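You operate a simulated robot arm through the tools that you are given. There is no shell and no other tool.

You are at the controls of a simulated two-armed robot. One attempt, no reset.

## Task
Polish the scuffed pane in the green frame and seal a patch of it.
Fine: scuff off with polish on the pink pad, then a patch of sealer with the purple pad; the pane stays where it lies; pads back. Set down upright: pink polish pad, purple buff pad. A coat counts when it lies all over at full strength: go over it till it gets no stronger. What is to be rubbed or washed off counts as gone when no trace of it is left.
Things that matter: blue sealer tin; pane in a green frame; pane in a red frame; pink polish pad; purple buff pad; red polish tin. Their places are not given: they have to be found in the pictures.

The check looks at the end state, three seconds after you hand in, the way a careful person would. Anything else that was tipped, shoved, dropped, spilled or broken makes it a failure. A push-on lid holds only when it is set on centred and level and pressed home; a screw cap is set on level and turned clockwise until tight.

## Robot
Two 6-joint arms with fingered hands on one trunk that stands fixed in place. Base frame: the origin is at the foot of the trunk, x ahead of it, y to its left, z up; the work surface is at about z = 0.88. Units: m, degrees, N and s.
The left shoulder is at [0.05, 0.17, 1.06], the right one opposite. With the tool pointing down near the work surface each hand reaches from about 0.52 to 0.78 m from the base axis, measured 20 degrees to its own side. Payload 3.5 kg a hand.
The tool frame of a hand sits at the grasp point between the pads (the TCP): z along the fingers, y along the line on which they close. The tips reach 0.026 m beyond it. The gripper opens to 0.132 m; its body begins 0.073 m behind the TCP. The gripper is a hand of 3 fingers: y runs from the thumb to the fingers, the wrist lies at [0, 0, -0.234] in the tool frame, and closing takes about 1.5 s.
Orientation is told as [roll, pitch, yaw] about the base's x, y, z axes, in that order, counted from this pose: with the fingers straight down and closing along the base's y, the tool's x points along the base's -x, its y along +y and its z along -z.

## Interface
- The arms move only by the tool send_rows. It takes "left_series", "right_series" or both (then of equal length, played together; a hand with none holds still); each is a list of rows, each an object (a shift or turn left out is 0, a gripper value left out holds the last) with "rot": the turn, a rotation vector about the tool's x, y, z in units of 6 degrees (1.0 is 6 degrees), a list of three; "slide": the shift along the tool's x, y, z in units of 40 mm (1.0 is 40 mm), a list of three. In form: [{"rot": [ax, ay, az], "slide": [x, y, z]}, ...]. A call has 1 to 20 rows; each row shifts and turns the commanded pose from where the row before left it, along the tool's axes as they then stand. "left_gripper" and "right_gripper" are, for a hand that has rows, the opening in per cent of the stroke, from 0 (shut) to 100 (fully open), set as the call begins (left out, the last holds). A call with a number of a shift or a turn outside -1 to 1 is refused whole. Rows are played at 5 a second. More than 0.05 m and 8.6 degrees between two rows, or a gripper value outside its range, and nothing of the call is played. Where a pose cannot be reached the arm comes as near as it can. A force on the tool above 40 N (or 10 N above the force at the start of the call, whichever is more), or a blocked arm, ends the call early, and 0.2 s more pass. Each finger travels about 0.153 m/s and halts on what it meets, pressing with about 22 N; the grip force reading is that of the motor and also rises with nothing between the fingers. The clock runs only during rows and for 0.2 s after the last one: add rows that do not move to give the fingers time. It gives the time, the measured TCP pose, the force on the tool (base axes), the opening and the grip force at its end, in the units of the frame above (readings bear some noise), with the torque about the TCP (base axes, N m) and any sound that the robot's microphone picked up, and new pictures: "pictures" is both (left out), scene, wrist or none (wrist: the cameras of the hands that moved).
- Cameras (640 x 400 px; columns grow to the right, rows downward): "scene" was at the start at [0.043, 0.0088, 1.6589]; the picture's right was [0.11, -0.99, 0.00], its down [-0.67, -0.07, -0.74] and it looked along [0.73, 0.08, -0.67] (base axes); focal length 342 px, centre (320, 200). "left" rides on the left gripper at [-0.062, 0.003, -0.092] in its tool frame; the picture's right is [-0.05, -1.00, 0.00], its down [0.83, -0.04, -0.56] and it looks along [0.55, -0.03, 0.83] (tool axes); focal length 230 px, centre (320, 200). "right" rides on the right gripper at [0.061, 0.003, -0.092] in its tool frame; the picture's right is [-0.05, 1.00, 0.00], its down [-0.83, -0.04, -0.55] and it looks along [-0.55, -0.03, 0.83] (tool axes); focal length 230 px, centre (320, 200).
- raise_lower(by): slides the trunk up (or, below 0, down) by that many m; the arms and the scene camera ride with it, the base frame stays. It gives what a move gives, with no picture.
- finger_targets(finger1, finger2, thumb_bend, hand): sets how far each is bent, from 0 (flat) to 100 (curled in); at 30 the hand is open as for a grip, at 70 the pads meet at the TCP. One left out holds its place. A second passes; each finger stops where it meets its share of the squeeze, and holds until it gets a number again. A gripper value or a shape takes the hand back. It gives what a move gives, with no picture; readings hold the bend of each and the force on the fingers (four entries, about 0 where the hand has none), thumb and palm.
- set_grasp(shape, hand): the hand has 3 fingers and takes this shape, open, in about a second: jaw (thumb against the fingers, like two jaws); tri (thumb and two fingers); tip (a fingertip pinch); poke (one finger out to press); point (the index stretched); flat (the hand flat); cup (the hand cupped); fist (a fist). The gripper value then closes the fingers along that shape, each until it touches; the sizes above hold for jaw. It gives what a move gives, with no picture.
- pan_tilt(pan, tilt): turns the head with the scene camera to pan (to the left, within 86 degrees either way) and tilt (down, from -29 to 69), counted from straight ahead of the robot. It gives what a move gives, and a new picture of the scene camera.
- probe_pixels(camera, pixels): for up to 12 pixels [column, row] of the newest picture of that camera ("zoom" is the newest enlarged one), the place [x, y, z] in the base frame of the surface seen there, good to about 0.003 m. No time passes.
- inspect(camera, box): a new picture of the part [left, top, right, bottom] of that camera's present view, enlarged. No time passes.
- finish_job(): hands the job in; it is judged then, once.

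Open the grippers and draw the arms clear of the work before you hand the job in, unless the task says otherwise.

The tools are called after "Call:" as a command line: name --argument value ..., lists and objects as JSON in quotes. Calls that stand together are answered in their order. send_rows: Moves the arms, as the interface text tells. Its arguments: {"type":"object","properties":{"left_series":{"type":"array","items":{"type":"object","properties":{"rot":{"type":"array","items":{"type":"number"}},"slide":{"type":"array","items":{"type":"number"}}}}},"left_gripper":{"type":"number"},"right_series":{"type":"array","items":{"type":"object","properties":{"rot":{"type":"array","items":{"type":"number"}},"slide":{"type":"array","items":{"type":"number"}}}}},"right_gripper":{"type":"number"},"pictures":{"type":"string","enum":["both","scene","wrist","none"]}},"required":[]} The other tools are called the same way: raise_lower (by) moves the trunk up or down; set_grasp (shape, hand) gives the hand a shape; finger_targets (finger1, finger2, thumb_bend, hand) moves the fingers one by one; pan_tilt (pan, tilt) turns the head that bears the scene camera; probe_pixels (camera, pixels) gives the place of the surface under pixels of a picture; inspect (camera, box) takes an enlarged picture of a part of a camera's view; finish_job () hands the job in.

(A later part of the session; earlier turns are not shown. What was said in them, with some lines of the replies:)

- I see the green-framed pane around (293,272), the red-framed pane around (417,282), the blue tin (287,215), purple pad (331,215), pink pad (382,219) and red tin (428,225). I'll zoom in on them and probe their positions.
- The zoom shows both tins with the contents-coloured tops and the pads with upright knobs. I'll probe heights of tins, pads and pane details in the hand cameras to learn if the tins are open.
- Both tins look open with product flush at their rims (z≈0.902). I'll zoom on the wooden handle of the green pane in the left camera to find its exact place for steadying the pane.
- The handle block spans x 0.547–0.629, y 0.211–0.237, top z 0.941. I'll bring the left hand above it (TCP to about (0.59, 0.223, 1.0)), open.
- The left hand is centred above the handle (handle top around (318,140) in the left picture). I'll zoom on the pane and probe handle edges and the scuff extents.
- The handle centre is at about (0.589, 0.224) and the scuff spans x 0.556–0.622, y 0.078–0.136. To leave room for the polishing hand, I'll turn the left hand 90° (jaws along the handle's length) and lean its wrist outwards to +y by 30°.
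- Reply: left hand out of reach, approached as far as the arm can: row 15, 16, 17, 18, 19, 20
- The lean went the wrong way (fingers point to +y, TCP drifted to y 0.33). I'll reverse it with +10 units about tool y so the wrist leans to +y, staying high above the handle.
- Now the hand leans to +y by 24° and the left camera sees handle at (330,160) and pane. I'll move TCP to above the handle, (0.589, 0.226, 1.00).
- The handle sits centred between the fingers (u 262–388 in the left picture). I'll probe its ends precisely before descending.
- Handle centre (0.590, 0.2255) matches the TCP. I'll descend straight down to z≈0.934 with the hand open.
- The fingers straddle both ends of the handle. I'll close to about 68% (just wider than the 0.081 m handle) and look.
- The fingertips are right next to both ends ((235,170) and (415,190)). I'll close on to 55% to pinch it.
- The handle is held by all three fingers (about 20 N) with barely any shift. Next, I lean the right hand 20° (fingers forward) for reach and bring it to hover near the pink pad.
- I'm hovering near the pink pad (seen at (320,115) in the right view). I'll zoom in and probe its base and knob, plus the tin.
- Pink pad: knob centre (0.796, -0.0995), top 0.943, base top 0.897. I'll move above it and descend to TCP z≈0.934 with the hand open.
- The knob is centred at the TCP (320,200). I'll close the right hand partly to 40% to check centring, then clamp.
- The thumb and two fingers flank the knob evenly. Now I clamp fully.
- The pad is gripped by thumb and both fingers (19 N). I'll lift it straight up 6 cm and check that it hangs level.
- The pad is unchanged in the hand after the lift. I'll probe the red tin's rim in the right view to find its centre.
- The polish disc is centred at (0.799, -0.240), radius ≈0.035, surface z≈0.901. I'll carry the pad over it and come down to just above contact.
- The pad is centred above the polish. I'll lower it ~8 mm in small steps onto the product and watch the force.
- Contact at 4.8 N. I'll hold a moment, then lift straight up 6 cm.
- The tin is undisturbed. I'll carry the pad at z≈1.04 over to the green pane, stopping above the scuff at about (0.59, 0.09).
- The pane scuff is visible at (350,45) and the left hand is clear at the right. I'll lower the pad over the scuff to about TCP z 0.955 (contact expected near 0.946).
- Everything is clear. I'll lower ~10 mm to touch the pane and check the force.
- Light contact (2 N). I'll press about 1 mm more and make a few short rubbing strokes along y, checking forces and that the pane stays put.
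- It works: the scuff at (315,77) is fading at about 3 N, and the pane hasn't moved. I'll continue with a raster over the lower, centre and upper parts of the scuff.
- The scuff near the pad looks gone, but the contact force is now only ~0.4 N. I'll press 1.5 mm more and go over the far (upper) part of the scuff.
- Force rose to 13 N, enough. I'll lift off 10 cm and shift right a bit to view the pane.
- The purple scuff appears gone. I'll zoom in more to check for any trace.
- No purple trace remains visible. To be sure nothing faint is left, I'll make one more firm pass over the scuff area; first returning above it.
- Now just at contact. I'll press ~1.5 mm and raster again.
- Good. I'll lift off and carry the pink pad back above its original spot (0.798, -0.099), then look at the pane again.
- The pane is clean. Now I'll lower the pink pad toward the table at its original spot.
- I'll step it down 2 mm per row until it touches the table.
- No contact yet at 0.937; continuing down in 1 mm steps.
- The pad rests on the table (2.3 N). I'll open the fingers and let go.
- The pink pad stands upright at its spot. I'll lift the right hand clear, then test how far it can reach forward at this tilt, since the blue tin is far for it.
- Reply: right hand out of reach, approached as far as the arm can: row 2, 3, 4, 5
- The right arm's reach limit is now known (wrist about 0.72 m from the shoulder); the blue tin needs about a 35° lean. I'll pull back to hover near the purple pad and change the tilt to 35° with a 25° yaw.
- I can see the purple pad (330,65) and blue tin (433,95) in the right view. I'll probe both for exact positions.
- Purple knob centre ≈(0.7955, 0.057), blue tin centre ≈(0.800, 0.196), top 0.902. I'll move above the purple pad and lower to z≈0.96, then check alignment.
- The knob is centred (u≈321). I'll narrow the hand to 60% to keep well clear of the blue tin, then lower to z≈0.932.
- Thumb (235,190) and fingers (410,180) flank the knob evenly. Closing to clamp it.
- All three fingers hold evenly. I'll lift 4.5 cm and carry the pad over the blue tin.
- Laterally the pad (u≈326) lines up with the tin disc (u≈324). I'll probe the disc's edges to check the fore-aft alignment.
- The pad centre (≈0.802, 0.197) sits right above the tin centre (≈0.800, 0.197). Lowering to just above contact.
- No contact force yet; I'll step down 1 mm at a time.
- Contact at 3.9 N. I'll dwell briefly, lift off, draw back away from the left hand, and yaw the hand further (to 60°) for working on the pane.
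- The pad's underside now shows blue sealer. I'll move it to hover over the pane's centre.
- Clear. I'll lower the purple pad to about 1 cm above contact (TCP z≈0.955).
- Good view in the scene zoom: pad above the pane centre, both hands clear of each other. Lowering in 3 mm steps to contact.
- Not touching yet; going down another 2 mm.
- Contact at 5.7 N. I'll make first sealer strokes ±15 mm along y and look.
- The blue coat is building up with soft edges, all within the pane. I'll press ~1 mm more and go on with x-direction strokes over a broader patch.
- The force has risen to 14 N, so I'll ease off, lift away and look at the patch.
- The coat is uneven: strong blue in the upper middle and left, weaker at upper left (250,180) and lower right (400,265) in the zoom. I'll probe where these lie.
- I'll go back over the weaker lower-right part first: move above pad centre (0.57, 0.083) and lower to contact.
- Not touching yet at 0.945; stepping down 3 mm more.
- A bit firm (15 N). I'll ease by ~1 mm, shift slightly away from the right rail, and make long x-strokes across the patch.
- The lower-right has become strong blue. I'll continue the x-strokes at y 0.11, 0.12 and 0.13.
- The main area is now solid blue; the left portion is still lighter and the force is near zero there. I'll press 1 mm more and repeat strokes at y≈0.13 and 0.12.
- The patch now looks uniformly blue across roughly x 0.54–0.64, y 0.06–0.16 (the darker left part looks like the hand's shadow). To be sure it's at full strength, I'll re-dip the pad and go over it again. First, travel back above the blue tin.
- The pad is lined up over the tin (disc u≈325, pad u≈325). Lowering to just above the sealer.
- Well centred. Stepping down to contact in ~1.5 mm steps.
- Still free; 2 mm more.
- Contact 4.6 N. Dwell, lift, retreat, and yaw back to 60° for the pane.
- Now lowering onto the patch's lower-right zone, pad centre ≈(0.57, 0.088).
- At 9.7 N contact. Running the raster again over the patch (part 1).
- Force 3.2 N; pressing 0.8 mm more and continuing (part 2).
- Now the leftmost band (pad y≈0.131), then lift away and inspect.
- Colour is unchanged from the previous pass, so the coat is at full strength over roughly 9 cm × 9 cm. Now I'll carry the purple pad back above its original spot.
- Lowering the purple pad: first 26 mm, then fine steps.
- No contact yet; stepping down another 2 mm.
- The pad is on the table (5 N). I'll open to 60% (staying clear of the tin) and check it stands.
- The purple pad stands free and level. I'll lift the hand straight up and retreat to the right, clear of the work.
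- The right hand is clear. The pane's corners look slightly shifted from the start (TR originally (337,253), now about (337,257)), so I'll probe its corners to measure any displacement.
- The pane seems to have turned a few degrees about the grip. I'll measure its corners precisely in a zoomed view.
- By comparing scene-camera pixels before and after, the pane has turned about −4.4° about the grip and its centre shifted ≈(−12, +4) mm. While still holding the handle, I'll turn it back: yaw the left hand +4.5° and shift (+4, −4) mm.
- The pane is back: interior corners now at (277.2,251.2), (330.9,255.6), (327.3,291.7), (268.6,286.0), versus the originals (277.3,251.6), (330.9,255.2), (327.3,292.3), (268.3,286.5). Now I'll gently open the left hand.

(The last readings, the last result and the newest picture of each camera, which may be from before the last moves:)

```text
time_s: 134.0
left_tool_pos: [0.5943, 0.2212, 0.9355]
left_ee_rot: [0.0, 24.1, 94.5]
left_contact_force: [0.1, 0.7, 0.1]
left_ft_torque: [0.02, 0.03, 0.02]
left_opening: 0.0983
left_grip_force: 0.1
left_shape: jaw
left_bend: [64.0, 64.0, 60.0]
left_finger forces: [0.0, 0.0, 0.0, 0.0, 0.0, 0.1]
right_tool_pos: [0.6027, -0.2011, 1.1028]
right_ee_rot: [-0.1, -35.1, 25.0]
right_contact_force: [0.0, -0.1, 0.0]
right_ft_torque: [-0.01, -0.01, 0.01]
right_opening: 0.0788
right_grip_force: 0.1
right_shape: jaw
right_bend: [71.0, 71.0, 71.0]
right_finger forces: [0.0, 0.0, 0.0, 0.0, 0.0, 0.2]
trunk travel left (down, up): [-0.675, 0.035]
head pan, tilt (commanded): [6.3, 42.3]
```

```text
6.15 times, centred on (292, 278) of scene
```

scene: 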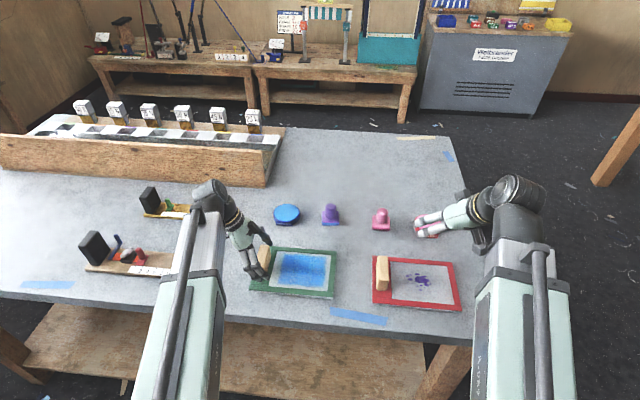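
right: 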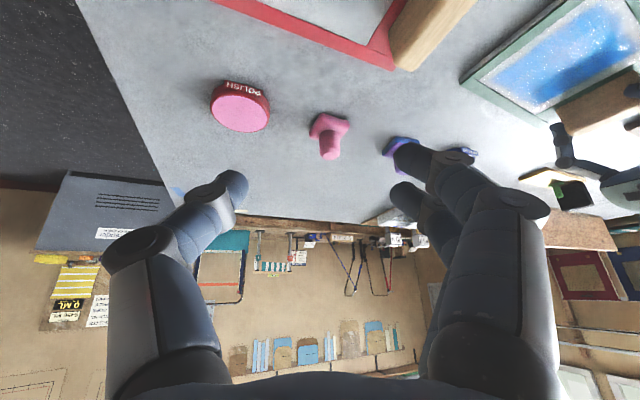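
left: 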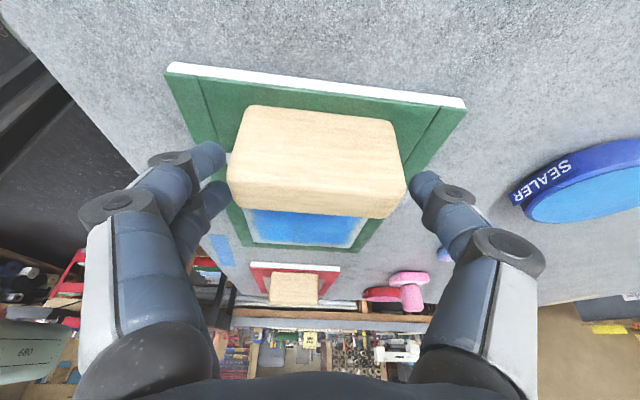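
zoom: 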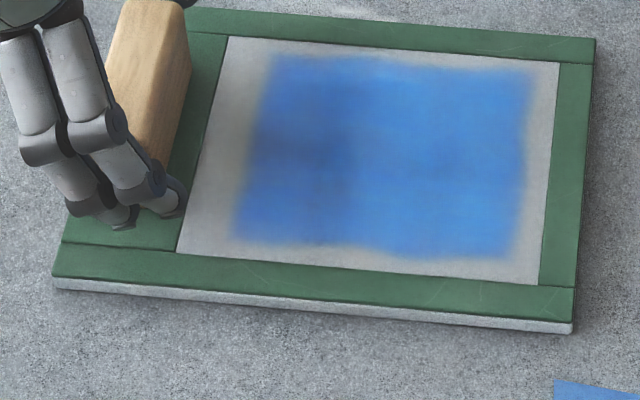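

The fingers are clear of the handle and the pane stayed put. Opening fully and lifting straight up.

Call:
send_rows --left_series '[{"slide": [0, 0, 0]}, {"slide": [0, 0, 0]}, {"slide": [0, 0, 0]}, {"slide": [0.223, 0, -0.502]}, {"slide": [0.223, 0, -0.502]}, {"slide": [0.223, 0, -0.502]}, {"slide": [0.223, 0, -0.502]}, {"slide": [0.223, 0, -0.502]}, {"slide": [0.223, 0, -0.502]}, {"slide": [0, 0, 0]}]' --left_gripper 100 --pictures "both"

Call:
inspect --camera "left" --box '[160, 20, 480, 220]'

Call:
inspect --camera "scene" --box '[240, 245, 344, 310]'

```text
time_s: 136.2
left_tool_pos: [0.5919, 0.2302, 1.0641]
left_ee_rot: [-0.2, 24.1, 93.9]
left_contact_force: [0.7, 0.4, 0.5]
left_ft_torque: [0.0, -0.02, -0.06]
left_opening: 0.1321
left_grip_force: 0.0
left_shape: jaw
left_bend: [30.0, 30.0, 30.0]
left_finger forces: [0.0, 0.0, 0.1, 0.0, 0.0, 0.0]
left hand out of reach, approached as far as the arm can: row 9
right_tool_pos: [0.6023, -0.2013, 1.102]
right_ee_rot: [0.1, -35.1, 24.9]
right_contact_force: [-1.0, -0.2, -0.2]
right_ft_torque: [0.0, -0.03, 0.04]
right_opening: 0.0787
right_grip_force: 0.0
right_shape: jaw
right_bend: [71.0, 71.0, 71.0]
right_finger forces: [0.0, 0.0, 0.0, 0.1, 0.0, 0.1]
trunk travel left (down, up): [-0.675, 0.035]
head pan, tilt (commanded): [6.3, 42.3]
```

scene: 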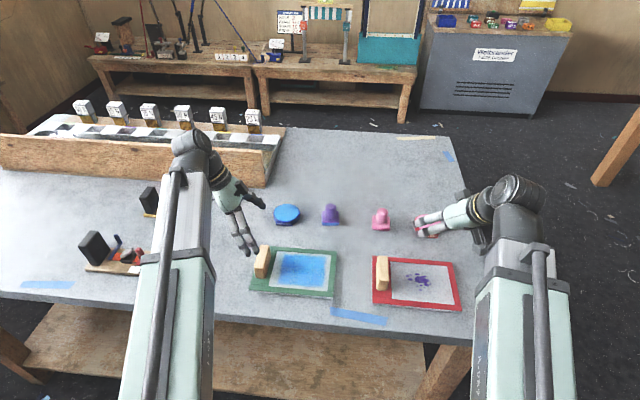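
left: 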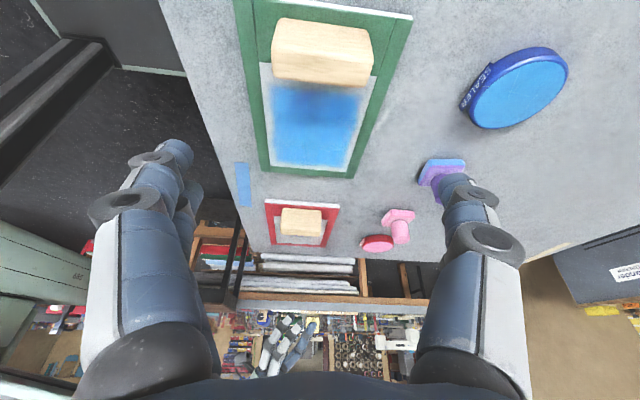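

```text
2.00 times, centred on (320, 120) of left
```

zoom: 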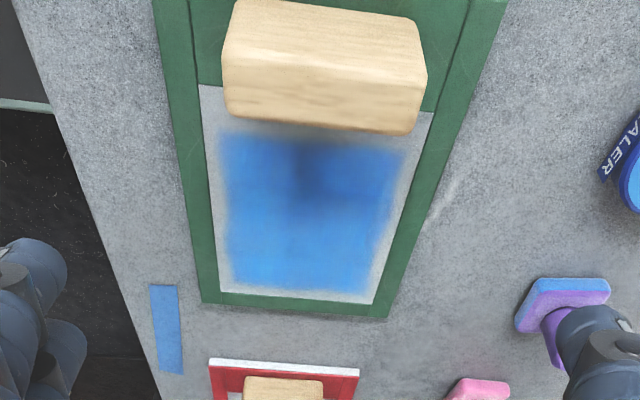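

```text
6.15 times, centred on (292, 278) of scene
```

zoom: 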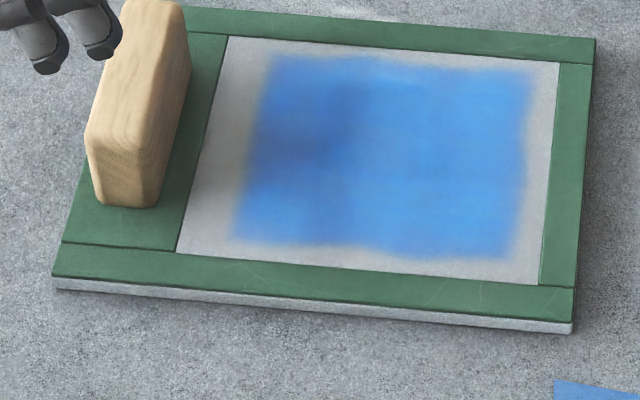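

The pane is in place with the blue patch. A darker streak near (310,140) may be the hand's shadow; I'll retreat the left arm to the side and re-inspect.

Call:
send_rows --left_series '[{"slide": [-0.85, 0, -0.38]}, {"slide": [-0.85, 0, -0.38]}, {"slide": [-0.85, 0, -0.38]}, {"slide": [-0.85, 0, -0.38]}, {"slide": [-0.85, 0, -0.38]}, {"slide": [0, 0, 0]}]' --pictures "both"

Call:
inspect --camera "scene" --box '[240, 245, 344, 310]'

Call:
inspect --camera "scene" --box '[260, 190, 460, 315]'

```text
time_s: 137.6
left_tool_pos: [0.5774, 0.4163, 1.0643]
left_ee_rot: [0.0, 24.0, 94.4]
left_contact_force: [-0.2, 0.4, -0.2]
left_ft_torque: [0.01, 0.04, 0.01]
left_opening: 0.1316
left_grip_force: 0.1
left_shape: jaw
left_bend: [30.0, 30.0, 30.0]
left_finger forces: [0.1, 0.0, 0.0, 0.0, 0.1, 0.0]
right_tool_pos: [0.6023, -0.202, 1.1027]
right_ee_rot: [-0.1, -35.1, 25.1]
right_contact_force: [0.6, 1.0, 0.2]
right_ft_torque: [0.01, 0.0, -0.01]
right_opening: 0.0787
right_grip_force: 0.1
right_shape: jaw
right_bend: [71.0, 71.0, 71.0]
right_finger forces: [0.1, 0.1, 0.0, 0.0, 0.0, 0.1]
trunk travel left (down, up): [-0.675, 0.035]
head pan, tilt (commanded): [6.3, 42.3]
```

scene: 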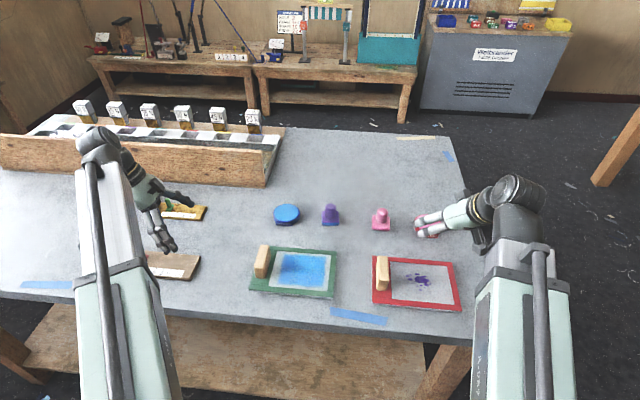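
left: 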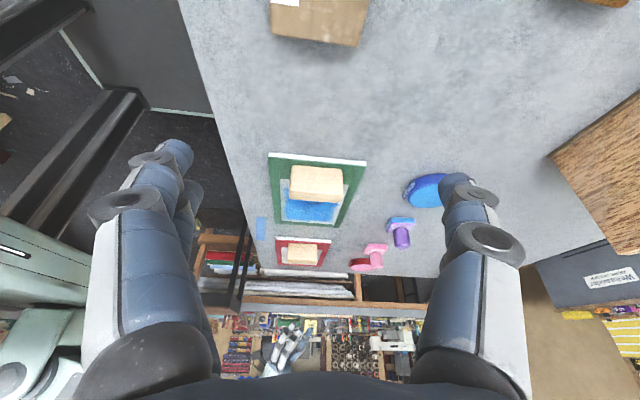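

```text
6.15 times, centred on (292, 278) of scene
```

zoom: 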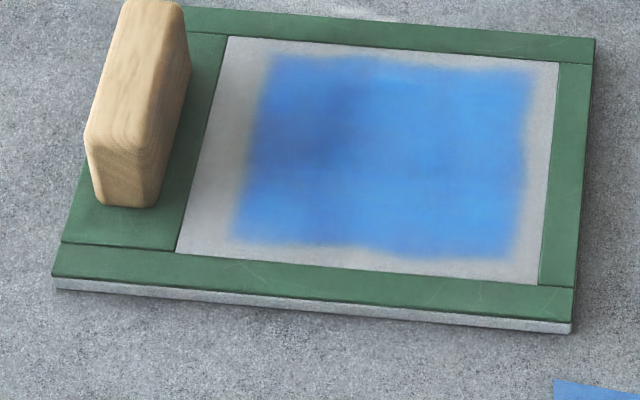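

```text
3.20 times, centred on (360, 252) of scene
```

zoom: 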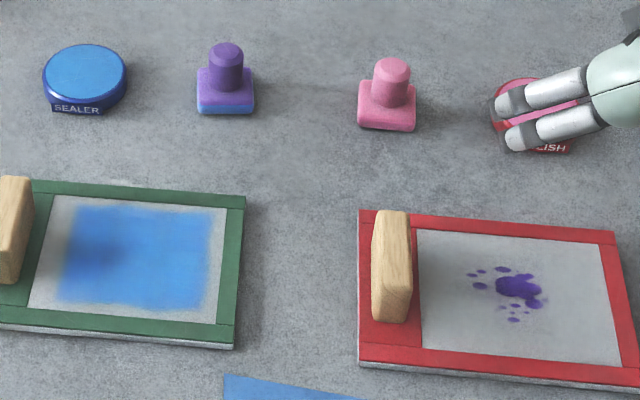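

The patch is even, the pane and both pads are in place. I'll open the right hand fully and draw it up and away so I can see the red tin too.

Call:
send_rows --right_series '[{"slide": [0.106, -0.438, -0.685]}, {"slide": [0.106, -0.438, -0.685]}, {"slide": [0.106, -0.438, -0.685]}, {"slide": [0.106, -0.438, -0.685]}, {"slide": [0.106, -0.438, -0.685]}, {"slide": [0, 0, 0]}, {"slide": [0, 0, 0]}]' --right_gripper 100 --pictures "both"

Call:
inspect --camera "scene" --box '[240, 180, 470, 324]'

Call:
inspect --camera "scene" --box '[320, 195, 450, 245]'

```text
time_s: 139.2
left_tool_pos: [0.5779, 0.4165, 1.0638]
left_ee_rot: [-0.1, 24.1, 94.5]
left_contact_force: [0.8, -0.2, 0.4]
left_ft_torque: [0.04, -0.02, 0.03]
left_opening: 0.1321
left_grip_force: 0.0
left_shape: jaw
left_bend: [30.0, 30.0, 30.0]
left_finger forces: [0.0, 0.0, 0.1, 0.0, 0.1, 0.0]
right_tool_pos: [0.5511, -0.3206, 1.2014]
right_ee_rot: [0.0, -35.1, 25.0]
right_contact_force: [-0.5, -0.1, 0.1]
right_ft_torque: [0.01, 0.0, -0.02]
right_opening: 0.1319
right_grip_force: 0.1
right_shape: jaw
right_bend: [30.0, 30.0, 30.0]
right_finger forces: [0.0, 0.0, 0.0, 0.0, 0.0, 0.0]
trunk travel left (down, up): [-0.675, 0.035]
head pan, tilt (commanded): [6.3, 42.3]
```

scene: 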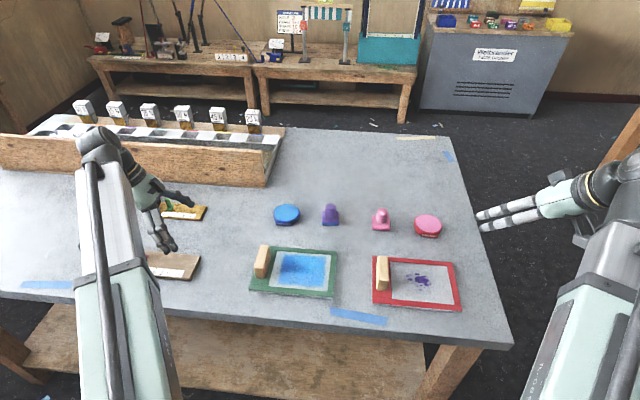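
right: 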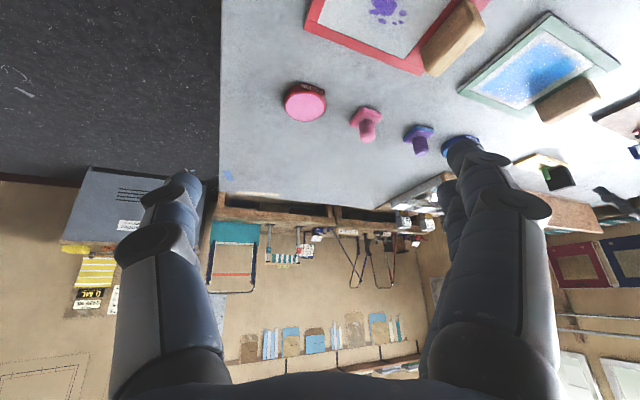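

```text
2.78 times, centred on (355, 252) of scene
```

zoom: 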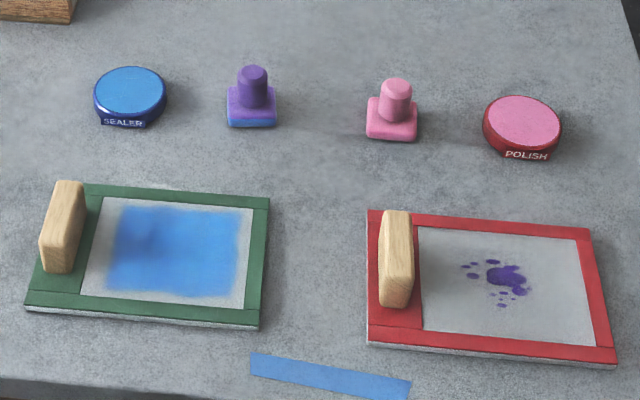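

```text
4.92 times, centred on (385, 220) of scene
```

zoom: 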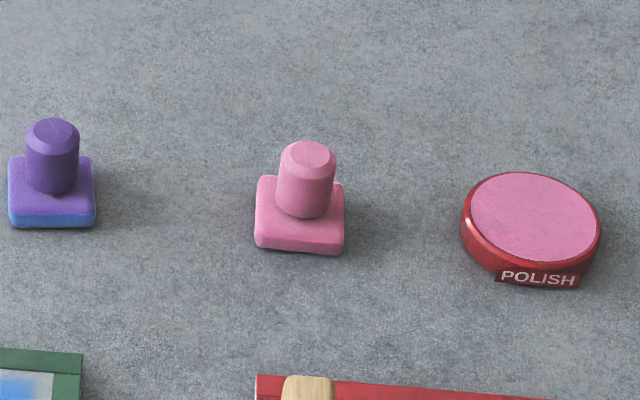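

Everything looks in place. The darker smudge near the handle on the patch needs a closer look, so I'll zoom from the other cameras to tell shadow from coat.

Call:
inspect --camera "right" --box '[450, 0, 640, 125]'

Call:
inspect --camera "left" --box '[250, 140, 390, 240]'

Call:
inspect --camera "scene" --box '[270, 250, 334, 294]'

```text
3.20 times, centred on (545, 62) of right
```

zoom: 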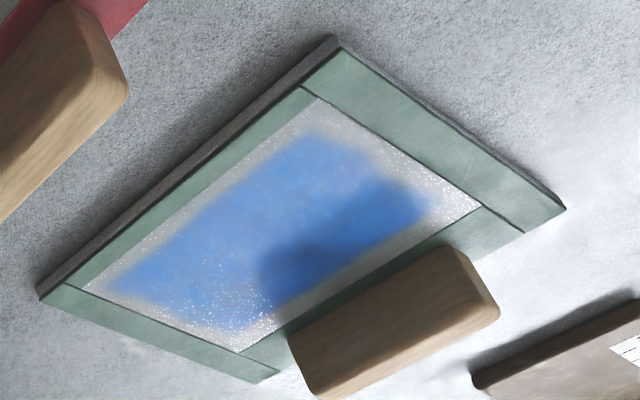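

```text
4.00 times, centred on (320, 190) of left
```

zoom: 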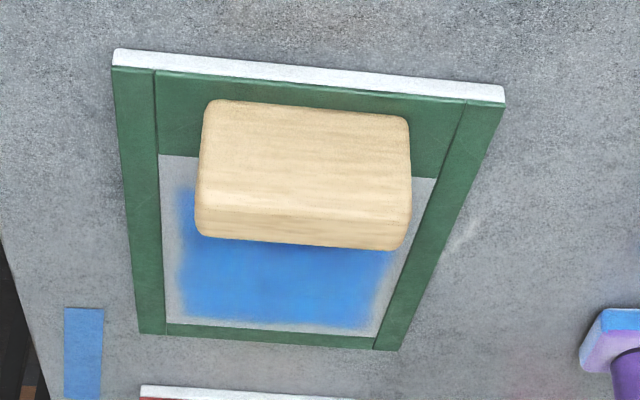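

```text
9.09 times, centred on (302, 272) of scene
```

zoom: 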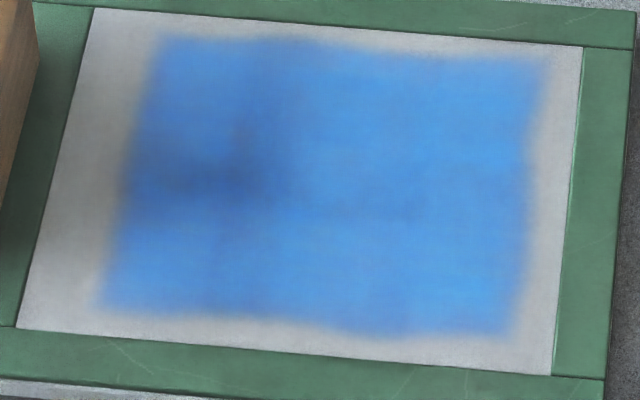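

From the other angles the dark area sits right beside the handle, so it's the handle's shadow or reflection and not a gap in the coat. The scuff is gone, the patch is even, both pads stand upright in their places, the pane lies where it started, and both hands are open and clear. Handing in.

Call:
finish_job

```text
The job is handed in.
```

I handed the job in. The scuff on the green-framed pane is polished off, a sealed patch is on the glass, and both pads are back in their places. I don't have the check's result.

- **Scuff:** I rubbed it off with polish on the pink pad. No purple trace showed in the zoomed pictures, and I then went over the area once more.
- **Sealer patch:** The patch is about 9 cm by 9 cm around where the scuff was, and stays on the glass. I dipped the purple pad a second time and went over the patch again. It came out no darker, so I took the coat as full strength. Its edges are soft. One darker area beside the wooden handle looks like shadow or reflection rather than missing coat.
- **Pane position:** The left hand held the handle during the work, but the pane still turned about 4° and shifted about 12 mm. I turned it back before letting go, and it now lies within 2–3 mm of where it started.
- **Everything else:** Both pads stand upright at their original spots. The tins and the red-framed pane look undisturbed, both grippers are open, and the arms are clear of the work.
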